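You operate a simulated robot arm through the tools that you are given. There is no shell and no other tool. Be economical: measure what you need, move in short steps, check, and stop when the job is done.

You are at the controls of a simulated robot arm. One attempt, no reset.

JOB
Fetch the white toilet roll and set it on the banded white sheets.

It is judged by the outcome, as a careful person would: the job done as asked, and still so three seconds after it is handed in. It fails if anything else is knocked over, pushed out of place, dropped, spilled or broken. Flat cloth is picked up by pressing the open fingertips on it (5 to 10 N) and closing them slowly along it; thin cloth reads only 2 to 8 mm in the jaws.

ROBOT AND FRAMES
A 6-joint arm with a two-finger parallel gripper, fixed in place. Base frame: the origin is at the foot of the arm, x ahead of it, y to its left, z up; the work surface is at about z = 0.56. Readings come in m, rad, newtons and seconds.
With the tool pointing down near the work surface it reaches from about 0.1 to 0.66 m from the base axis. Its first joint turns from -1.152 to 1.152 rad. Payload 2.45 kg.
The TCP is the grasp point between the finger pads, 0.024 m short of the fingertips. In the tool frame z runs along the fingers and y along their closing line. Largest opening 0.068 m; finger width 0.017, thickness 0.01; the body of the gripper, 0.04 by 0.07 m, starts 0.041 m behind the TCP.
Orientation is told as [roll, pitch, yaw] about the base's x, y, z axes, in that order, counted from this pose: with the fingers straight down and closing along the base's y, the tool's x points along the base's -x, its y along +y and its z along -z.

CONTROLS
- The arm moves only by the tool step_arm. Its argument "commands" is a list of rows, each a list of 3 entries, a list of its own where there are three numbers: the shift along the tool's x, y, z in mm, then the turn, a rotation vector about the tool's x, y, z in rad, then the closure, from 0 (fully open) to 1 (shut). In form: [[[tx, ty, tz], [ax, ay, az], jaw], ...]. A call has 1 to 8 rows; each row shifts and turns the commanded pose from where the row before left it, along the tool's axes as they then stand. Rows are played at 5 a second. More than 0.05 m and 0.15 rad between two rows, or a gripper value outside its range, and nothing of the call is played. A pose out of reach is approached as far as the arm can. The call stops where the force on the tool passes 40 N (or 10 N more than at its start, if that is more) or the arm is blocked; 0.2 s more then pass. The fingers move at their own pace (about 0.108 m/s each) and stop on an object; they squeeze with about 40 N. The grip force told is the motor's: it shows also when the fingers shut on nothing. Time passes only in rows, and 0.2 s behind the last, so rows that do not move let the fingers close. It gives the time, the measured TCP pose, the force on the tool (base axes), the opening and the grip force at its end, in the units of the frame above (readings bear some noise).
- Cameras (640 x 400 px; columns grow to the right, rows downward): "scene" is fixed at [0.1597, 0.4364, 1.4271]; the picture's right is [-0.65, -0.76, 0.00], its down [-0.66, 0.56, -0.49] and it looks along [0.38, -0.32, -0.87] (base axes); focal length 317 px, centre (320, 200). "wrist" rides on the gripper at [0.084, 0.011, -0.075] in the tool frame; the picture's right is [-0.13, 0.99, 0.00], its down [-0.60, -0.08, -0.79] and it looks along [-0.79, -0.10, 0.61] (tool axes); focal length 251 px, centre (320, 200). There is no depth. A picture from a camera that has moved, and an enlarged one, comes with that camera's place and axes in the base frame and with its lens.
- camera(camera): a new picture of that camera. No time passes.
- close_up(camera, box): a new picture of the part [left, top, right, bottom] of that camera's present view, enlarged. No time passes.
- close_job(): hands the job in; it is judged then, once.

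Work in short steps. Places have to be worked out from the pictures, the camera data and where the tool is seen: move nearer, look again, correct. Check each grasp and each placing, and mend what went wrong. You have 90 turns and 46 pictures in all, those below and enlarged ones among them. Open the gripper and draw the arm clear of the work before you hand the job in, unless the task says otherwise; then end with one line.

The tools are called after "Emit:" as a command line: name --argument value ..., lists and objects as JSON in quotes. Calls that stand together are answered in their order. step_arm: Moves the arm, as the interface text tells. Its arguments: {"type":"object","properties":{"commands":{"type":"array","items":{"type":"array"}}},"required":["commands"]} The other tools are called the same way: camera (camera) takes a picture; close_up (camera, box) takes an enlarged picture of a part of a camera's view; close_job () hands the job in.

At the start:

```text
t: 0.0
ee_pos: [0.3976, 0.1277, 0.7983]
tcp_rot: [-0.001, 0.0, 0.001]
contact_force: [-0.8, 0.2, 0.0]
grip_width: 0.0679
finger_force: 0.1
```

scene: 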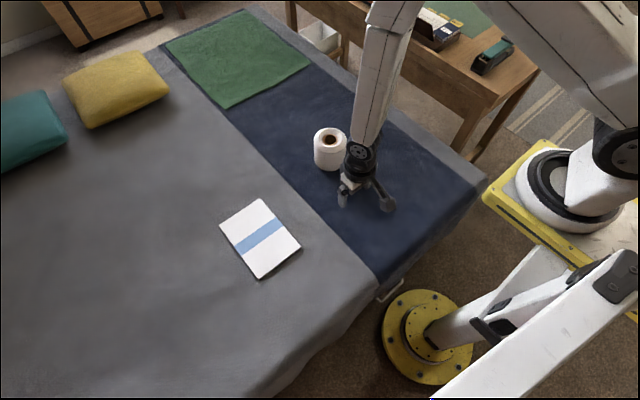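
wrist: 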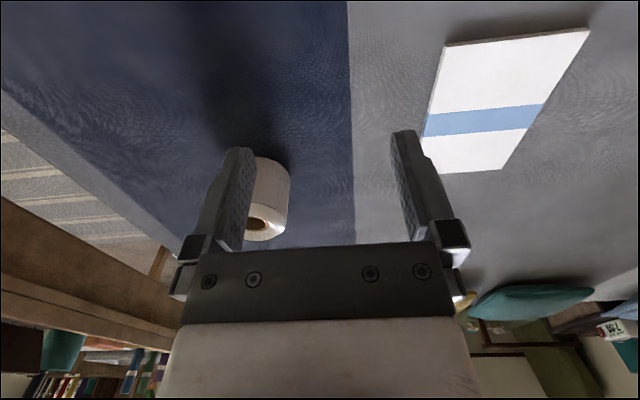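

I place the sheets around x 0.45–0.66, y 0.26–0.40, and the roll near (0.63, 0). It looks about 0.1 m wide, wider than the jaws, so I'll probably have to pinch its wall. I'm looking closer before I move.

Emit:
close_up --camera "scene" --box '[280, 110, 400, 185]'

Emit:
close_up --camera "wrist" --box '[200, 130, 360, 250]'

```text
5.33 times, centred on (340, 148) of scene
camera zoom: at [0.1597, 0.4364, 1.4271], right [-0.65, -0.76, 0.0], down [-0.66, 0.56, -0.49], along [0.38, -0.32, -0.87], focal length 1689 px, centre (213, 480)
```

zoom: 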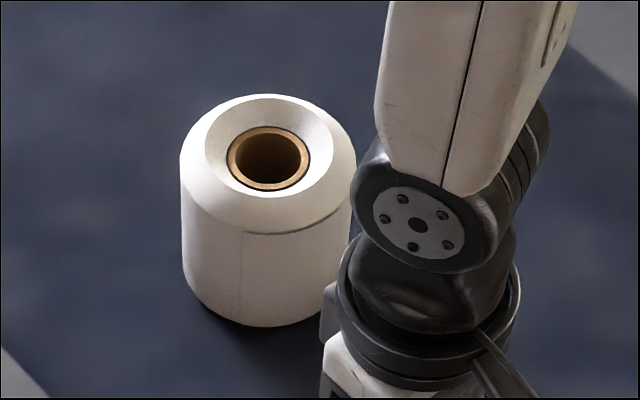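

```text
3.33 times, centred on (280, 190) of wrist
camera zoom: at [0.3128, 0.1381, 0.8741], right [0.13, 0.99, 0.0], down [0.6, -0.08, 0.79], along [0.79, -0.1, -0.61], focal length 838 px, centre (453, 233)
```

zoom: 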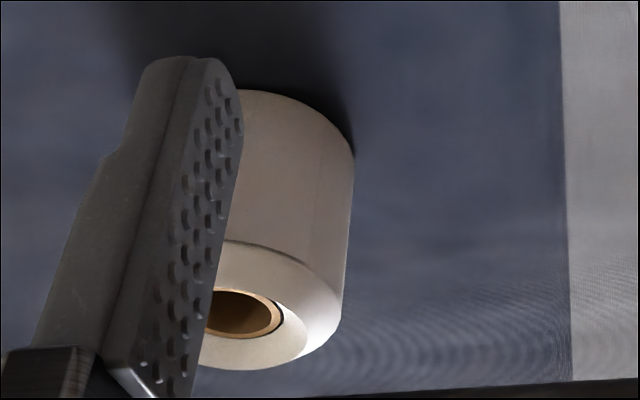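

The two views put the roll's hole at about (0.636, -0.007), top z about 0.66. The outside diameter is about 0.10 m and the core about 0.04 m. I'll pinch its +y wall with one finger in the core, so I'm moving above that wall with the opening narrowed to about 56 mm.

Emit:
step_arm --commands '[[[-39, -17, 4], [0, 0, 0], 0.17], [[-39, -17, 4], [0, 0, 0], 0.17], [[-39, -17, 4], [0, 0, 0], 0.17], [[-39, -17, 4], [0, 0, 0], 0.17], [[-39, -17, 4], [0, 0, 0], 0.17], [[-39, -19, 4], [0, 0, 0], 0.17], [[0, 0, 0], [0, 0, 0], 0.17]]'

Emit:
camera --camera "wrist"

Emit:
close_up --camera "scene" --box '[260, 90, 420, 190]'

```text
t: 1.6
ee_pos: [0.6312, 0.0237, 0.7731]
tcp_rot: [0.0, 0.001, 0.001]
contact_force: [0.5, 0.0, -0.1]
grip_width: 0.0564
finger_force: 0.0
```

```text
41 pictures are left
camera wrist: at [0.5469, 0.0347, 0.8478], right [0.13, 0.99, 0.0], down [0.6, -0.08, 0.79], along [0.79, -0.1, -0.61], focal length 251 px, centre (320, 200)
```

wrist: 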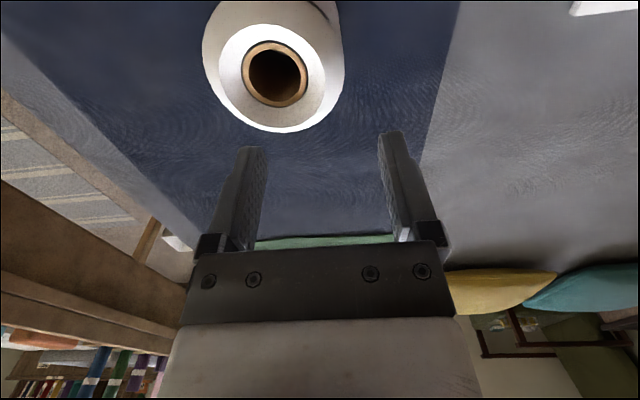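

```text
4.00 times, centred on (340, 140) of scene
camera zoom: at [0.1598, 0.4364, 1.4271], right [-0.65, -0.76, 0.0], down [-0.66, 0.56, -0.49], along [0.38, -0.32, -0.87], focal length 1266 px, centre (240, 440)
```

zoom: 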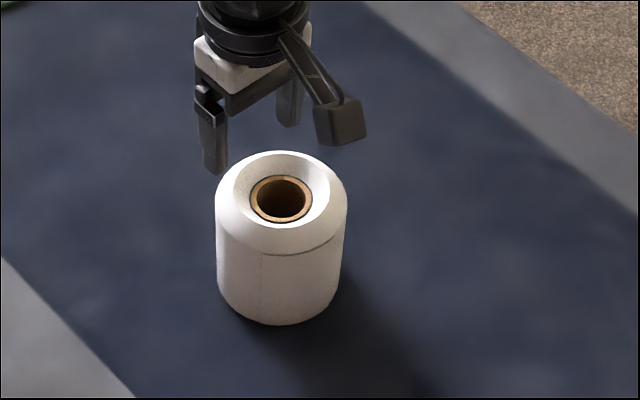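

The core centre comes out at about (0.634, -0.009). I'm nudging over by 3 mm and lowering until the tips are just above the roll's top, to check.

Emit:
step_arm --commands '[[[-3, -2, 20], [0, 0, 0], 0.17], [[0, 0, 20], [0, 0, 0], 0.17], [[0, 0, 25], [0, 0, 0], 0.17], [[0, 0, 0], [0, 0, 0], 0.17]]'

Emit:
camera --camera "wrist"

Emit:
close_up --camera "scene" --box '[280, 100, 400, 175]'

```text
t: 2.6
ee_pos: [0.6331, 0.0219, 0.7087]
tcp_rot: [-0.001, 0.0, -0.001]
contact_force: [0.3, -0.4, 0.3]
grip_width: 0.0564
finger_force: 0.1
```

```text
39 pictures are left
camera wrist: at [0.5493, 0.0322, 0.7833], right [0.13, 0.99, 0.0], down [0.6, -0.08, 0.79], along [0.79, -0.1, -0.61], focal length 251 px, centre (320, 200)
```

wrist: 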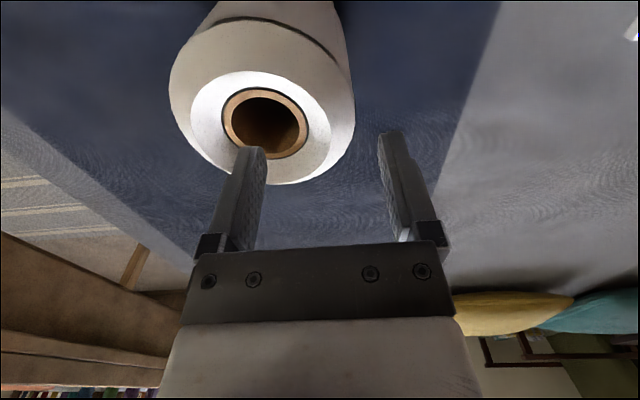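

```text
5.33 times, centred on (340, 138) of scene
camera zoom: at [0.1597, 0.4364, 1.4271], right [-0.65, -0.76, 0.0], down [-0.66, 0.56, -0.49], along [0.38, -0.32, -0.87], focal length 1689 px, centre (213, 533)
```

zoom: 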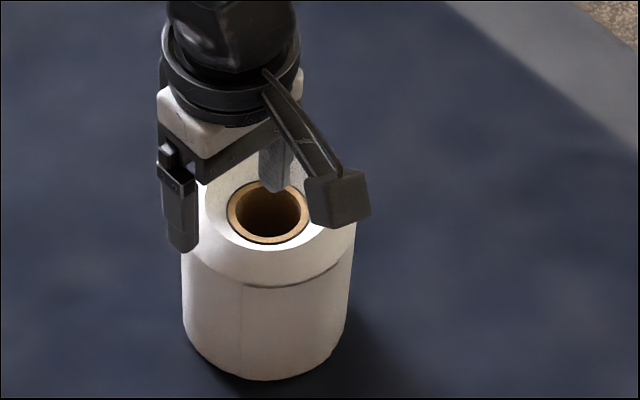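

The hole is at (0.6335, -0.010, 0.66) and the inner finger is centred on it. The outer pad has about 9 mm of clearance, so I'm lowering in small steps.

Emit:
step_arm --commands '[[[0, 0, 12], [0, 0, 0], 0.17], [[0, 0, 12], [0, 0, 0], 0.17], [[0, 0, 12], [0, 0, 0], 0.17], [[0, 0, 12], [0, 0, 0], 0.17], [[0, 0, 11], [0, 0, 0], 0.17], [[0, 0, 0], [0, 0, 0], 0.17]]'

Emit:
camera --camera "wrist"

```text
t: 4.0
ee_pos: [0.633, 0.0217, 0.6509]
tcp_rot: [0.0, 0.0, 0.001]
contact_force: [0.5, -0.1, 0.0]
grip_width: 0.0563
finger_force: 0.2
```

```text
37 pictures are left
camera wrist: at [0.549, 0.0327, 0.7258], right [0.13, 0.99, 0.0], down [0.6, -0.08, 0.79], along [0.79, -0.1, -0.61], focal length 251 px, centre (320, 200)
```

wrist: 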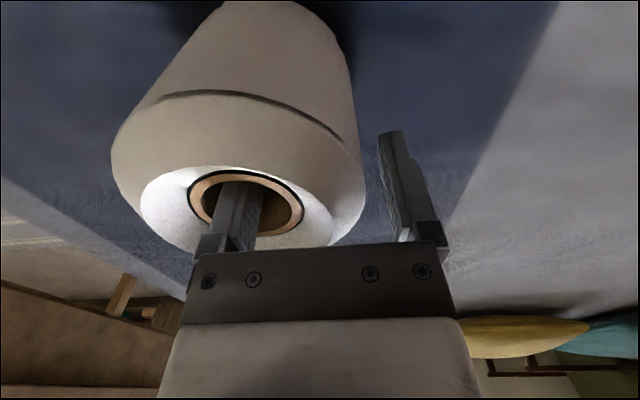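

The finger is in the core without contact. I'm going 8 mm deeper and shifting 4 mm to +y so the jaws centre on the wall, then closing.

Emit:
step_arm --commands '[[[0, 4, 4], [0, 0, 0], 0.17], [[0, 0, 4], [0, 0, 0], 0.17], [[0, 0, 0], [0, 0, 0], 0.3], [[0, 0, 0], [0, 0, 0], 0.4], [[0, 0, 0], [0, 0, 0], 0.5], [[0, 0, 0], [0, 0, 0], 0.6], [[0, 0, 0], [0, 0, 0], 0.75], [[0, 0, 0], [0, 0, 0], 0.75]]'

Emit:
camera --camera "wrist"

```text
t: 5.8
ee_pos: [0.633, 0.0242, 0.6419]
tcp_rot: [0.001, 0.001, -0.001]
contact_force: [-1.3, -0.5, 1.5]
grip_width: 0.0281
finger_force: 39.7
```

```text
36 pictures are left
camera wrist: at [0.5499, 0.0362, 0.7177], right [0.13, 0.99, 0.0], down [0.6, -0.08, 0.79], along [0.79, -0.1, -0.61], focal length 251 px, centre (320, 200)
```

wrist: 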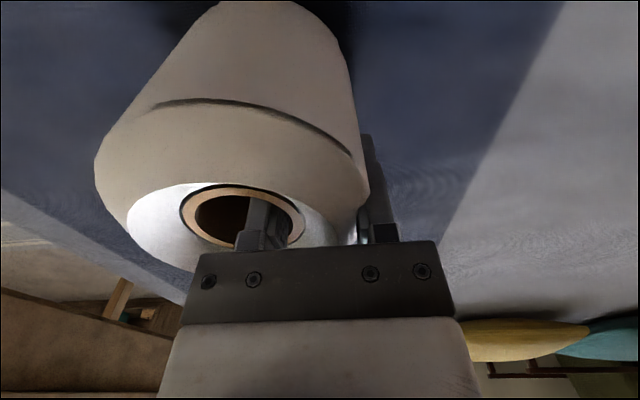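

The wall is held at 28 mm and 40 N. I'm lifting slowly.

Emit:
step_arm --commands '[[[0, 0, -8], [0, 0, 0], 0.8], [[0, 0, -15], [0, 0, 0], 0.8], [[0, 0, -20], [0, 0, 0], 0.8], [[0, 0, -20], [0, 0, 0], 0.8], [[0, 0, 0], [0, 0, 0], 0.8]]'

Emit:
camera --camera "wrist"

Emit:
camera --camera "scene"

```text
t: 7.0
ee_pos: [0.6345, 0.0243, 0.7063]
tcp_rot: [0.001, 0.001, 0.002]
contact_force: [0.4, -0.3, -0.3]
grip_width: 0.0279
finger_force: 40.6
```

```text
35 pictures are left
camera wrist: at [0.5502, 0.0355, 0.7815], right [0.13, 0.99, 0.0], down [0.6, -0.08, 0.79], along [0.79, -0.1, -0.61], focal length 251 px, centre (320, 200)
```

wrist: 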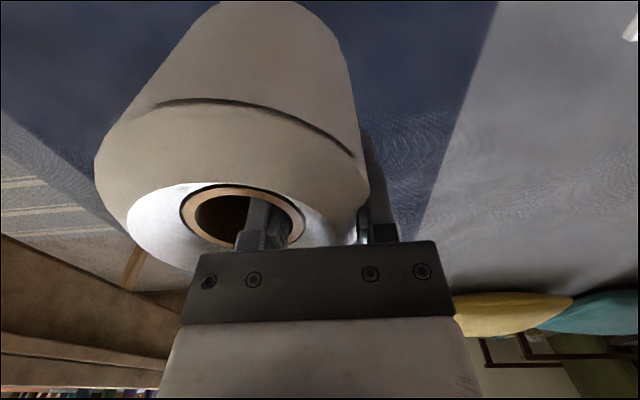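

```text
34 pictures are left
```

scene: 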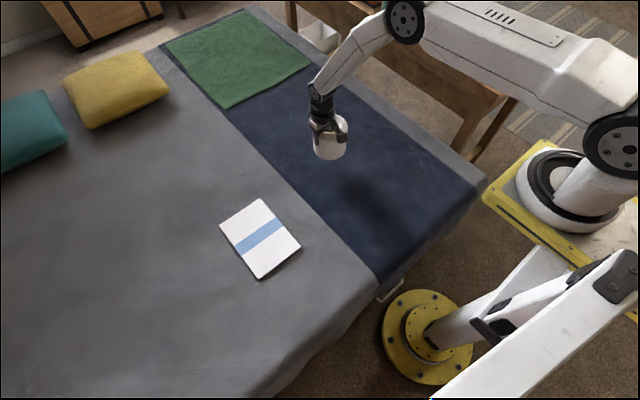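

The roll is held and clear of the bed. I'm carrying it towards the sheets, aiming its centre at about (0.52, 0.33).

Emit:
step_arm --commands '[[[8, 25, -4], [0, 0, 0], 0.8], [[13, 40, 0], [0, 0, 0], 0.8], [[13, 40, 0], [0, 0, 0], 0.8], [[13, 40, 0], [0, 0, 0], 0.8], [[13, 40, 0], [0, 0, 0], 0.8], [[13, 40, 0], [0, 0, 0], 0.8], [[13, 40, 0], [0, 0, 0], 0.8], [[13, 35, 0], [0, 0, 0], 0.8]]'

Emit:
step_arm --commands '[[[8, 20, 0], [0, 0, 0], 0.8], [[7, 17, 0], [0, 0, 0], 0.8], [[0, 0, 0], [0, 0, 0], 0.8]]'

Emit:
camera --camera "wrist"

Emit:
camera --camera "scene"

```text
t: 8.8
ee_pos: [0.5359, 0.3267, 0.7086]
tcp_rot: [-0.002, 0.001, 0.0]
contact_force: [-0.5, -0.3, -1.7]
grip_width: 0.0278
finger_force: 39.9
```

```text
t: 9.6
ee_pos: [0.5201, 0.3622, 0.7094]
tcp_rot: [-0.001, 0.001, 0.0]
contact_force: [0.2, 0.3, -1.1]
grip_width: 0.0275
finger_force: 40.0
```

```text
33 pictures are left
camera wrist: at [0.4357, 0.3735, 0.785], right [0.13, 0.99, 0.0], down [0.6, -0.08, 0.79], along [0.79, -0.1, -0.61], focal length 251 px, centre (320, 200)
```

wrist: 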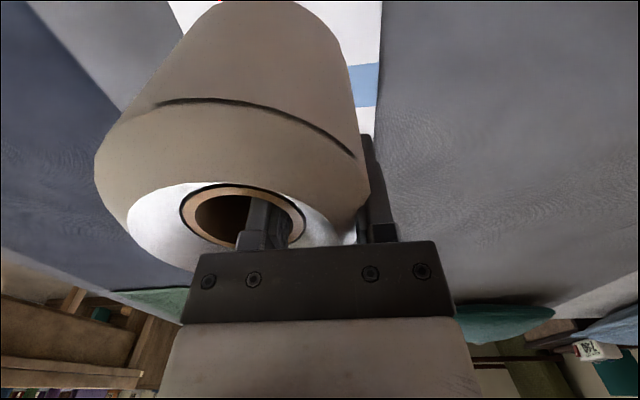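

```text
32 pictures are left
```

scene: 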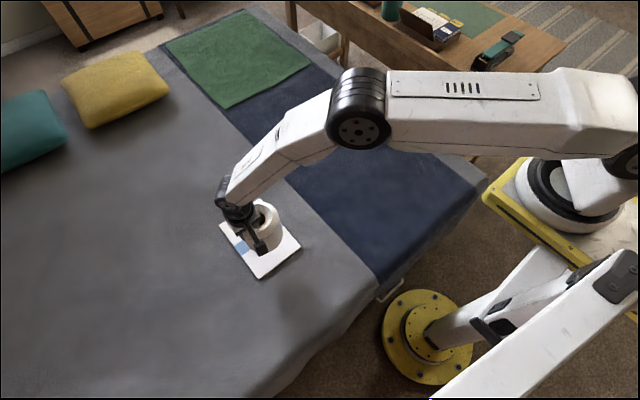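

The wrist view shows a tiny red speck near the sheet's near edge. I'm checking it before I lower the roll.

Emit:
close_up --camera "wrist" --box '[120, 0, 400, 140]'

Emit:
close_up --camera "scene" --box '[205, 190, 317, 285]'

```text
2.29 times, centred on (260, 70) of wrist
camera zoom: at [0.4357, 0.3735, 0.785], right [0.13, 0.99, 0.0], down [0.6, -0.08, 0.79], along [0.79, -0.1, -0.61], focal length 575 px, centre (457, 497)
```

zoom: 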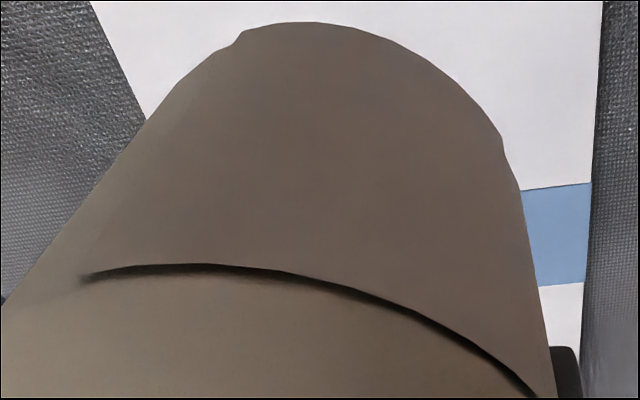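

```text
4.21 times, centred on (261, 238) of scene
camera zoom: at [0.1597, 0.4364, 1.4271], right [-0.65, -0.76, 0.0], down [-0.66, 0.56, -0.49], along [0.38, -0.32, -0.87], focal length 1333 px, centre (568, 42)
```

zoom: 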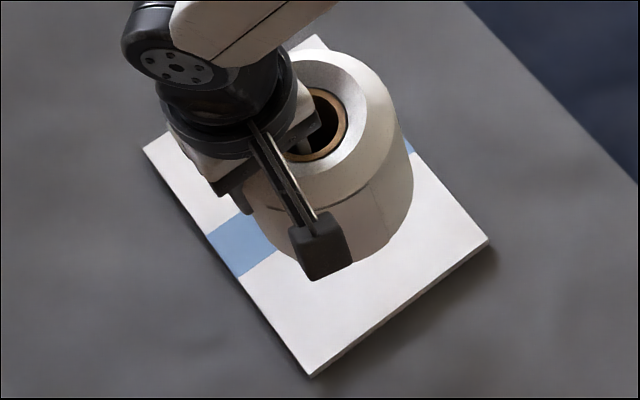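

There's nothing red there, so it was a rendering speck. The sheets run y 0.266–0.409 and are roughly 1 cm thick, so I'm shifting 5 mm to +y and lowering to just above contact (around TCP z 0.652).

Emit:
step_arm --commands '[[[0, 5, 10], [0, 0, 0], 0.8], [[0, 0, 13], [0, 0, 0], 0.8], [[0, 0, 13], [0, 0, 0], 0.8], [[0, 0, 8], [0, 0, 0], 0.8], [[0, 0, 0], [0, 0, 0], 0.8]]'

Emit:
close_up --camera "scene" --box '[205, 190, 317, 285]'

```text
t: 10.8
ee_pos: [0.5218, 0.3653, 0.6667]
tcp_rot: [-0.001, -0.001, 0.0]
contact_force: [0.5, -0.6, -1.1]
grip_width: 0.0273
finger_force: 40.2
```

```text
4.21 times, centred on (261, 238) of scene
camera zoom: at [0.1597, 0.4364, 1.4271], right [-0.65, -0.76, 0.0], down [-0.66, 0.56, -0.49], along [0.38, -0.32, -0.87], focal length 1333 px, centre (568, 42)
```

zoom: 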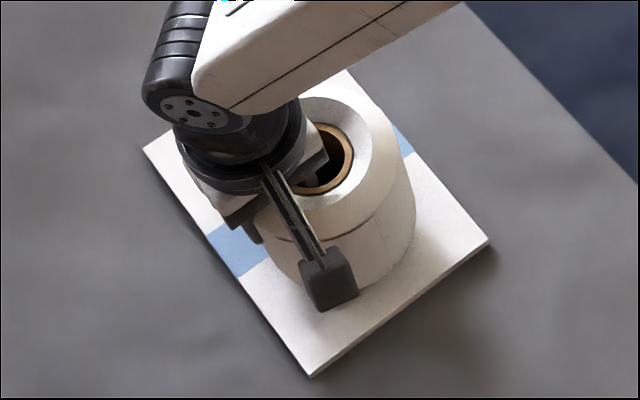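

The position is good and there's no contact yet. I'm lowering in small steps to find it.

Emit:
step_arm --commands '[[[0, 0, 4], [0, 0, 0], 0.8], [[0, 0, 3], [0, 0, 0], 0.8], [[0, 0, 2], [0, 0, 0], 0.8], [[0, 0, 0], [0, 0, 0], 0.8]]'

```text
t: 11.8
ee_pos: [0.5202, 0.3672, 0.6571]
tcp_rot: [0.0, 0.0, 0.0]
contact_force: [0.3, 0.3, -0.9]
grip_width: 0.0276
finger_force: 39.7
```

Emit:
step_arm --commands '[[[0, 0, 1.5], [0, 0, 0], 0.8], [[0, 0, 1.5], [0, 0, 0], 0.8], [[0, 0, 0], [0, 0, 0], 0.8]]'

```text
t: 12.6
ee_pos: [0.5195, 0.3661, 0.6548]
tcp_rot: [-0.001, -0.001, 0.0]
contact_force: [-0.4, 0.1, -0.9]
grip_width: 0.0276
finger_force: 40.1
```

Still free (about -1 N is just the roll's weight), so I'm continuing down.

Emit:
step_arm --commands '[[[0, 0, 1.5], [0, 0, 0], 0.8], [[0, 0, 1], [0, 0, 0], 0.8], [[0, 0, 0], [0, 0, 0], 0.8]]'

```text
t: 13.4
ee_pos: [0.5197, 0.3685, 0.6521]
tcp_rot: [0.0, 0.0, 0.0]
contact_force: [-0.9, -0.7, -1.6]
grip_width: 0.0274
finger_force: 39.9
```

No contact yet, so I'm taking another 2 mm.

Emit:
step_arm --commands '[[[0, 0, 1], [0, 0, 0], 0.8], [[0, 0, 1], [0, 0, 0], 0.8], [[0, 0, 0], [0, 0, 0], 0.8]]'

Emit:
close_up --camera "scene" --box '[205, 190, 317, 285]'

```text
t: 14.2
ee_pos: [0.5203, 0.3675, 0.6526]
tcp_rot: [0.001, 0.001, -0.001]
contact_force: [-3.7, -0.9, 10.7]
grip_width: 0.0274
finger_force: 40.0
```

```text
4.21 times, centred on (261, 238) of scene
camera zoom: at [0.1595, 0.4362, 1.4272], right [-0.65, -0.76, 0.0], down [-0.66, 0.56, -0.49], along [0.38, -0.32, -0.87], focal length 1333 px, centre (568, 42)
```

zoom: 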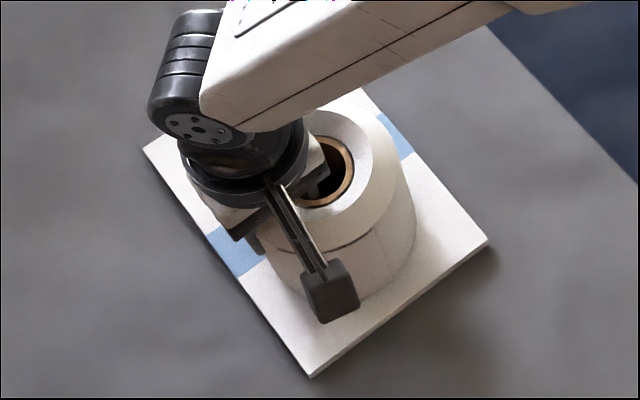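

Contact reads 10.7 N and the roll stands on the sheets. I'm easing the pressure by 0.5 mm and opening to about 54 mm, which the core allows.

Emit:
step_arm --commands '[[[0, 0, -0.5], [0, 0, 0], 0.7], [[0, 0, 0], [0, 0, 0], 0.55], [[0, 0, 0], [0, 0, 0], 0.45], [[0, 0, 0], [0, 0, 0], 0.35], [[0, 0, 0], [0, 0, 0], 0.25], [[0, 0, 0], [0, 0, 0], 0.22], [[0, 0, 0], [0, 0, 0], 0.22]]'

Emit:
camera --camera "wrist"

```text
t: 15.8
ee_pos: [0.5197, 0.369, 0.6506]
tcp_rot: [0.001, 0.0, -0.001]
contact_force: [0.4, 0.3, 0.3]
grip_width: 0.0529
finger_force: 0.1
```

```text
27 pictures are left
camera wrist: at [0.4355, 0.3782, 0.7256], right [0.13, 0.99, 0.0], down [0.6, -0.08, 0.79], along [0.79, -0.1, -0.61], focal length 251 px, centre (320, 200)
```

wrist: 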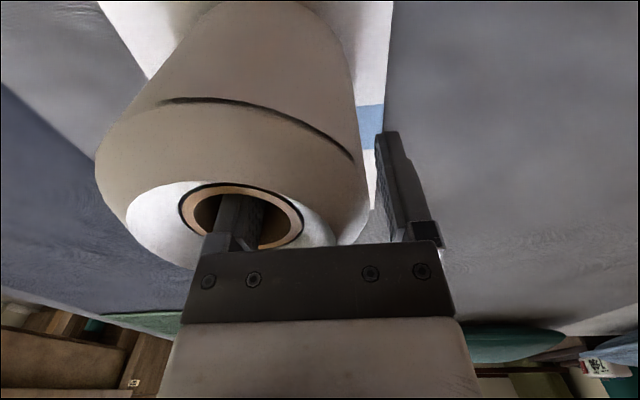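

The fingers are free of both walls. I'm raising straight up, then drawing back.

Emit:
step_arm --commands '[[[0, 0, -10], [0, 0, 0], 0.22], [[0, 0, -15], [0, 0, 0], 0.22], [[0, 0, -20], [0, 0, 0], 0.22], [[0, 0, -25], [0, 0, 0], 0.22], [[0, 0, -25], [0, 0, 0], 0.22], [[20, -10, -15], [0, 0, 0], 0.22], [[0, 0, 0], [0, 0, 0], 0.22]]'

Emit:
step_arm --commands '[[[20, -35, 0], [0, 0, 0], 0], [[20, -40, 0], [0, 0, 0], 0], [[20, -40, 0], [0, 0, 0], 0], [[20, -40, 0], [0, 0, 0], 0], [[20, -35, 0], [0, 0, 0], 0], [[0, 0, 0], [0, 0, 0], 0]]'

Emit:
camera --camera "scene"

Emit:
close_up --camera "scene" --box '[205, 180, 325, 285]'

```text
t: 17.4
ee_pos: [0.5001, 0.3564, 0.7583]
tcp_rot: [0.0, 0.001, 0.0]
contact_force: [-0.3, 0.3, 1.0]
grip_width: 0.0531
finger_force: 0.0
```

```text
t: 18.8
ee_pos: [0.401, 0.1675, 0.76]
tcp_rot: [0.0, 0.0, 0.0]
contact_force: [1.3, -0.7, -1.2]
grip_width: 0.0681
finger_force: 0.1
```

```text
26 pictures are left
```

scene: 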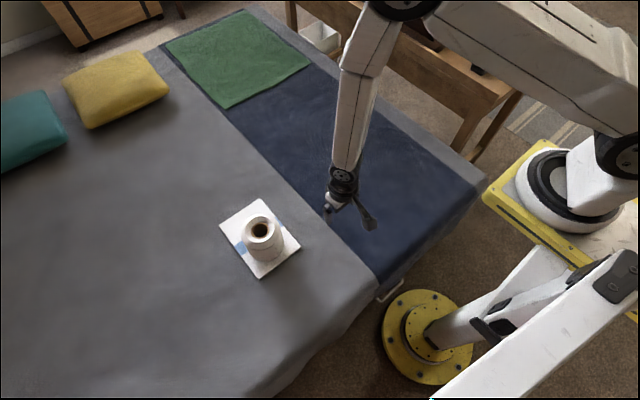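

```text
3.81 times, centred on (265, 232) of scene
camera zoom: at [0.1597, 0.4364, 1.4271], right [-0.65, -0.76, 0.0], down [-0.66, 0.56, -0.49], along [0.38, -0.32, -0.87], focal length 1206 px, centre (530, 76)
```

zoom: 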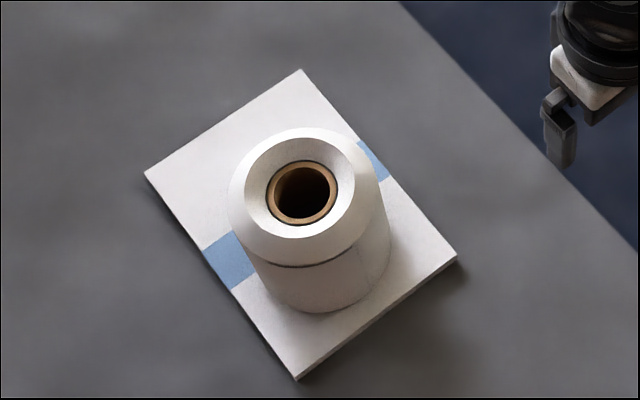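

The roll stands upright, fully on the sheets. The sheets haven't moved, the gripper is open and the arm is clear, so I'm handing the job in.

Emit:
close_job

```text
The job is handed in.
```

The white toilet roll is standing upright on the banded white sheets. Nothing else was disturbed, and the arm is clear with the gripper open.
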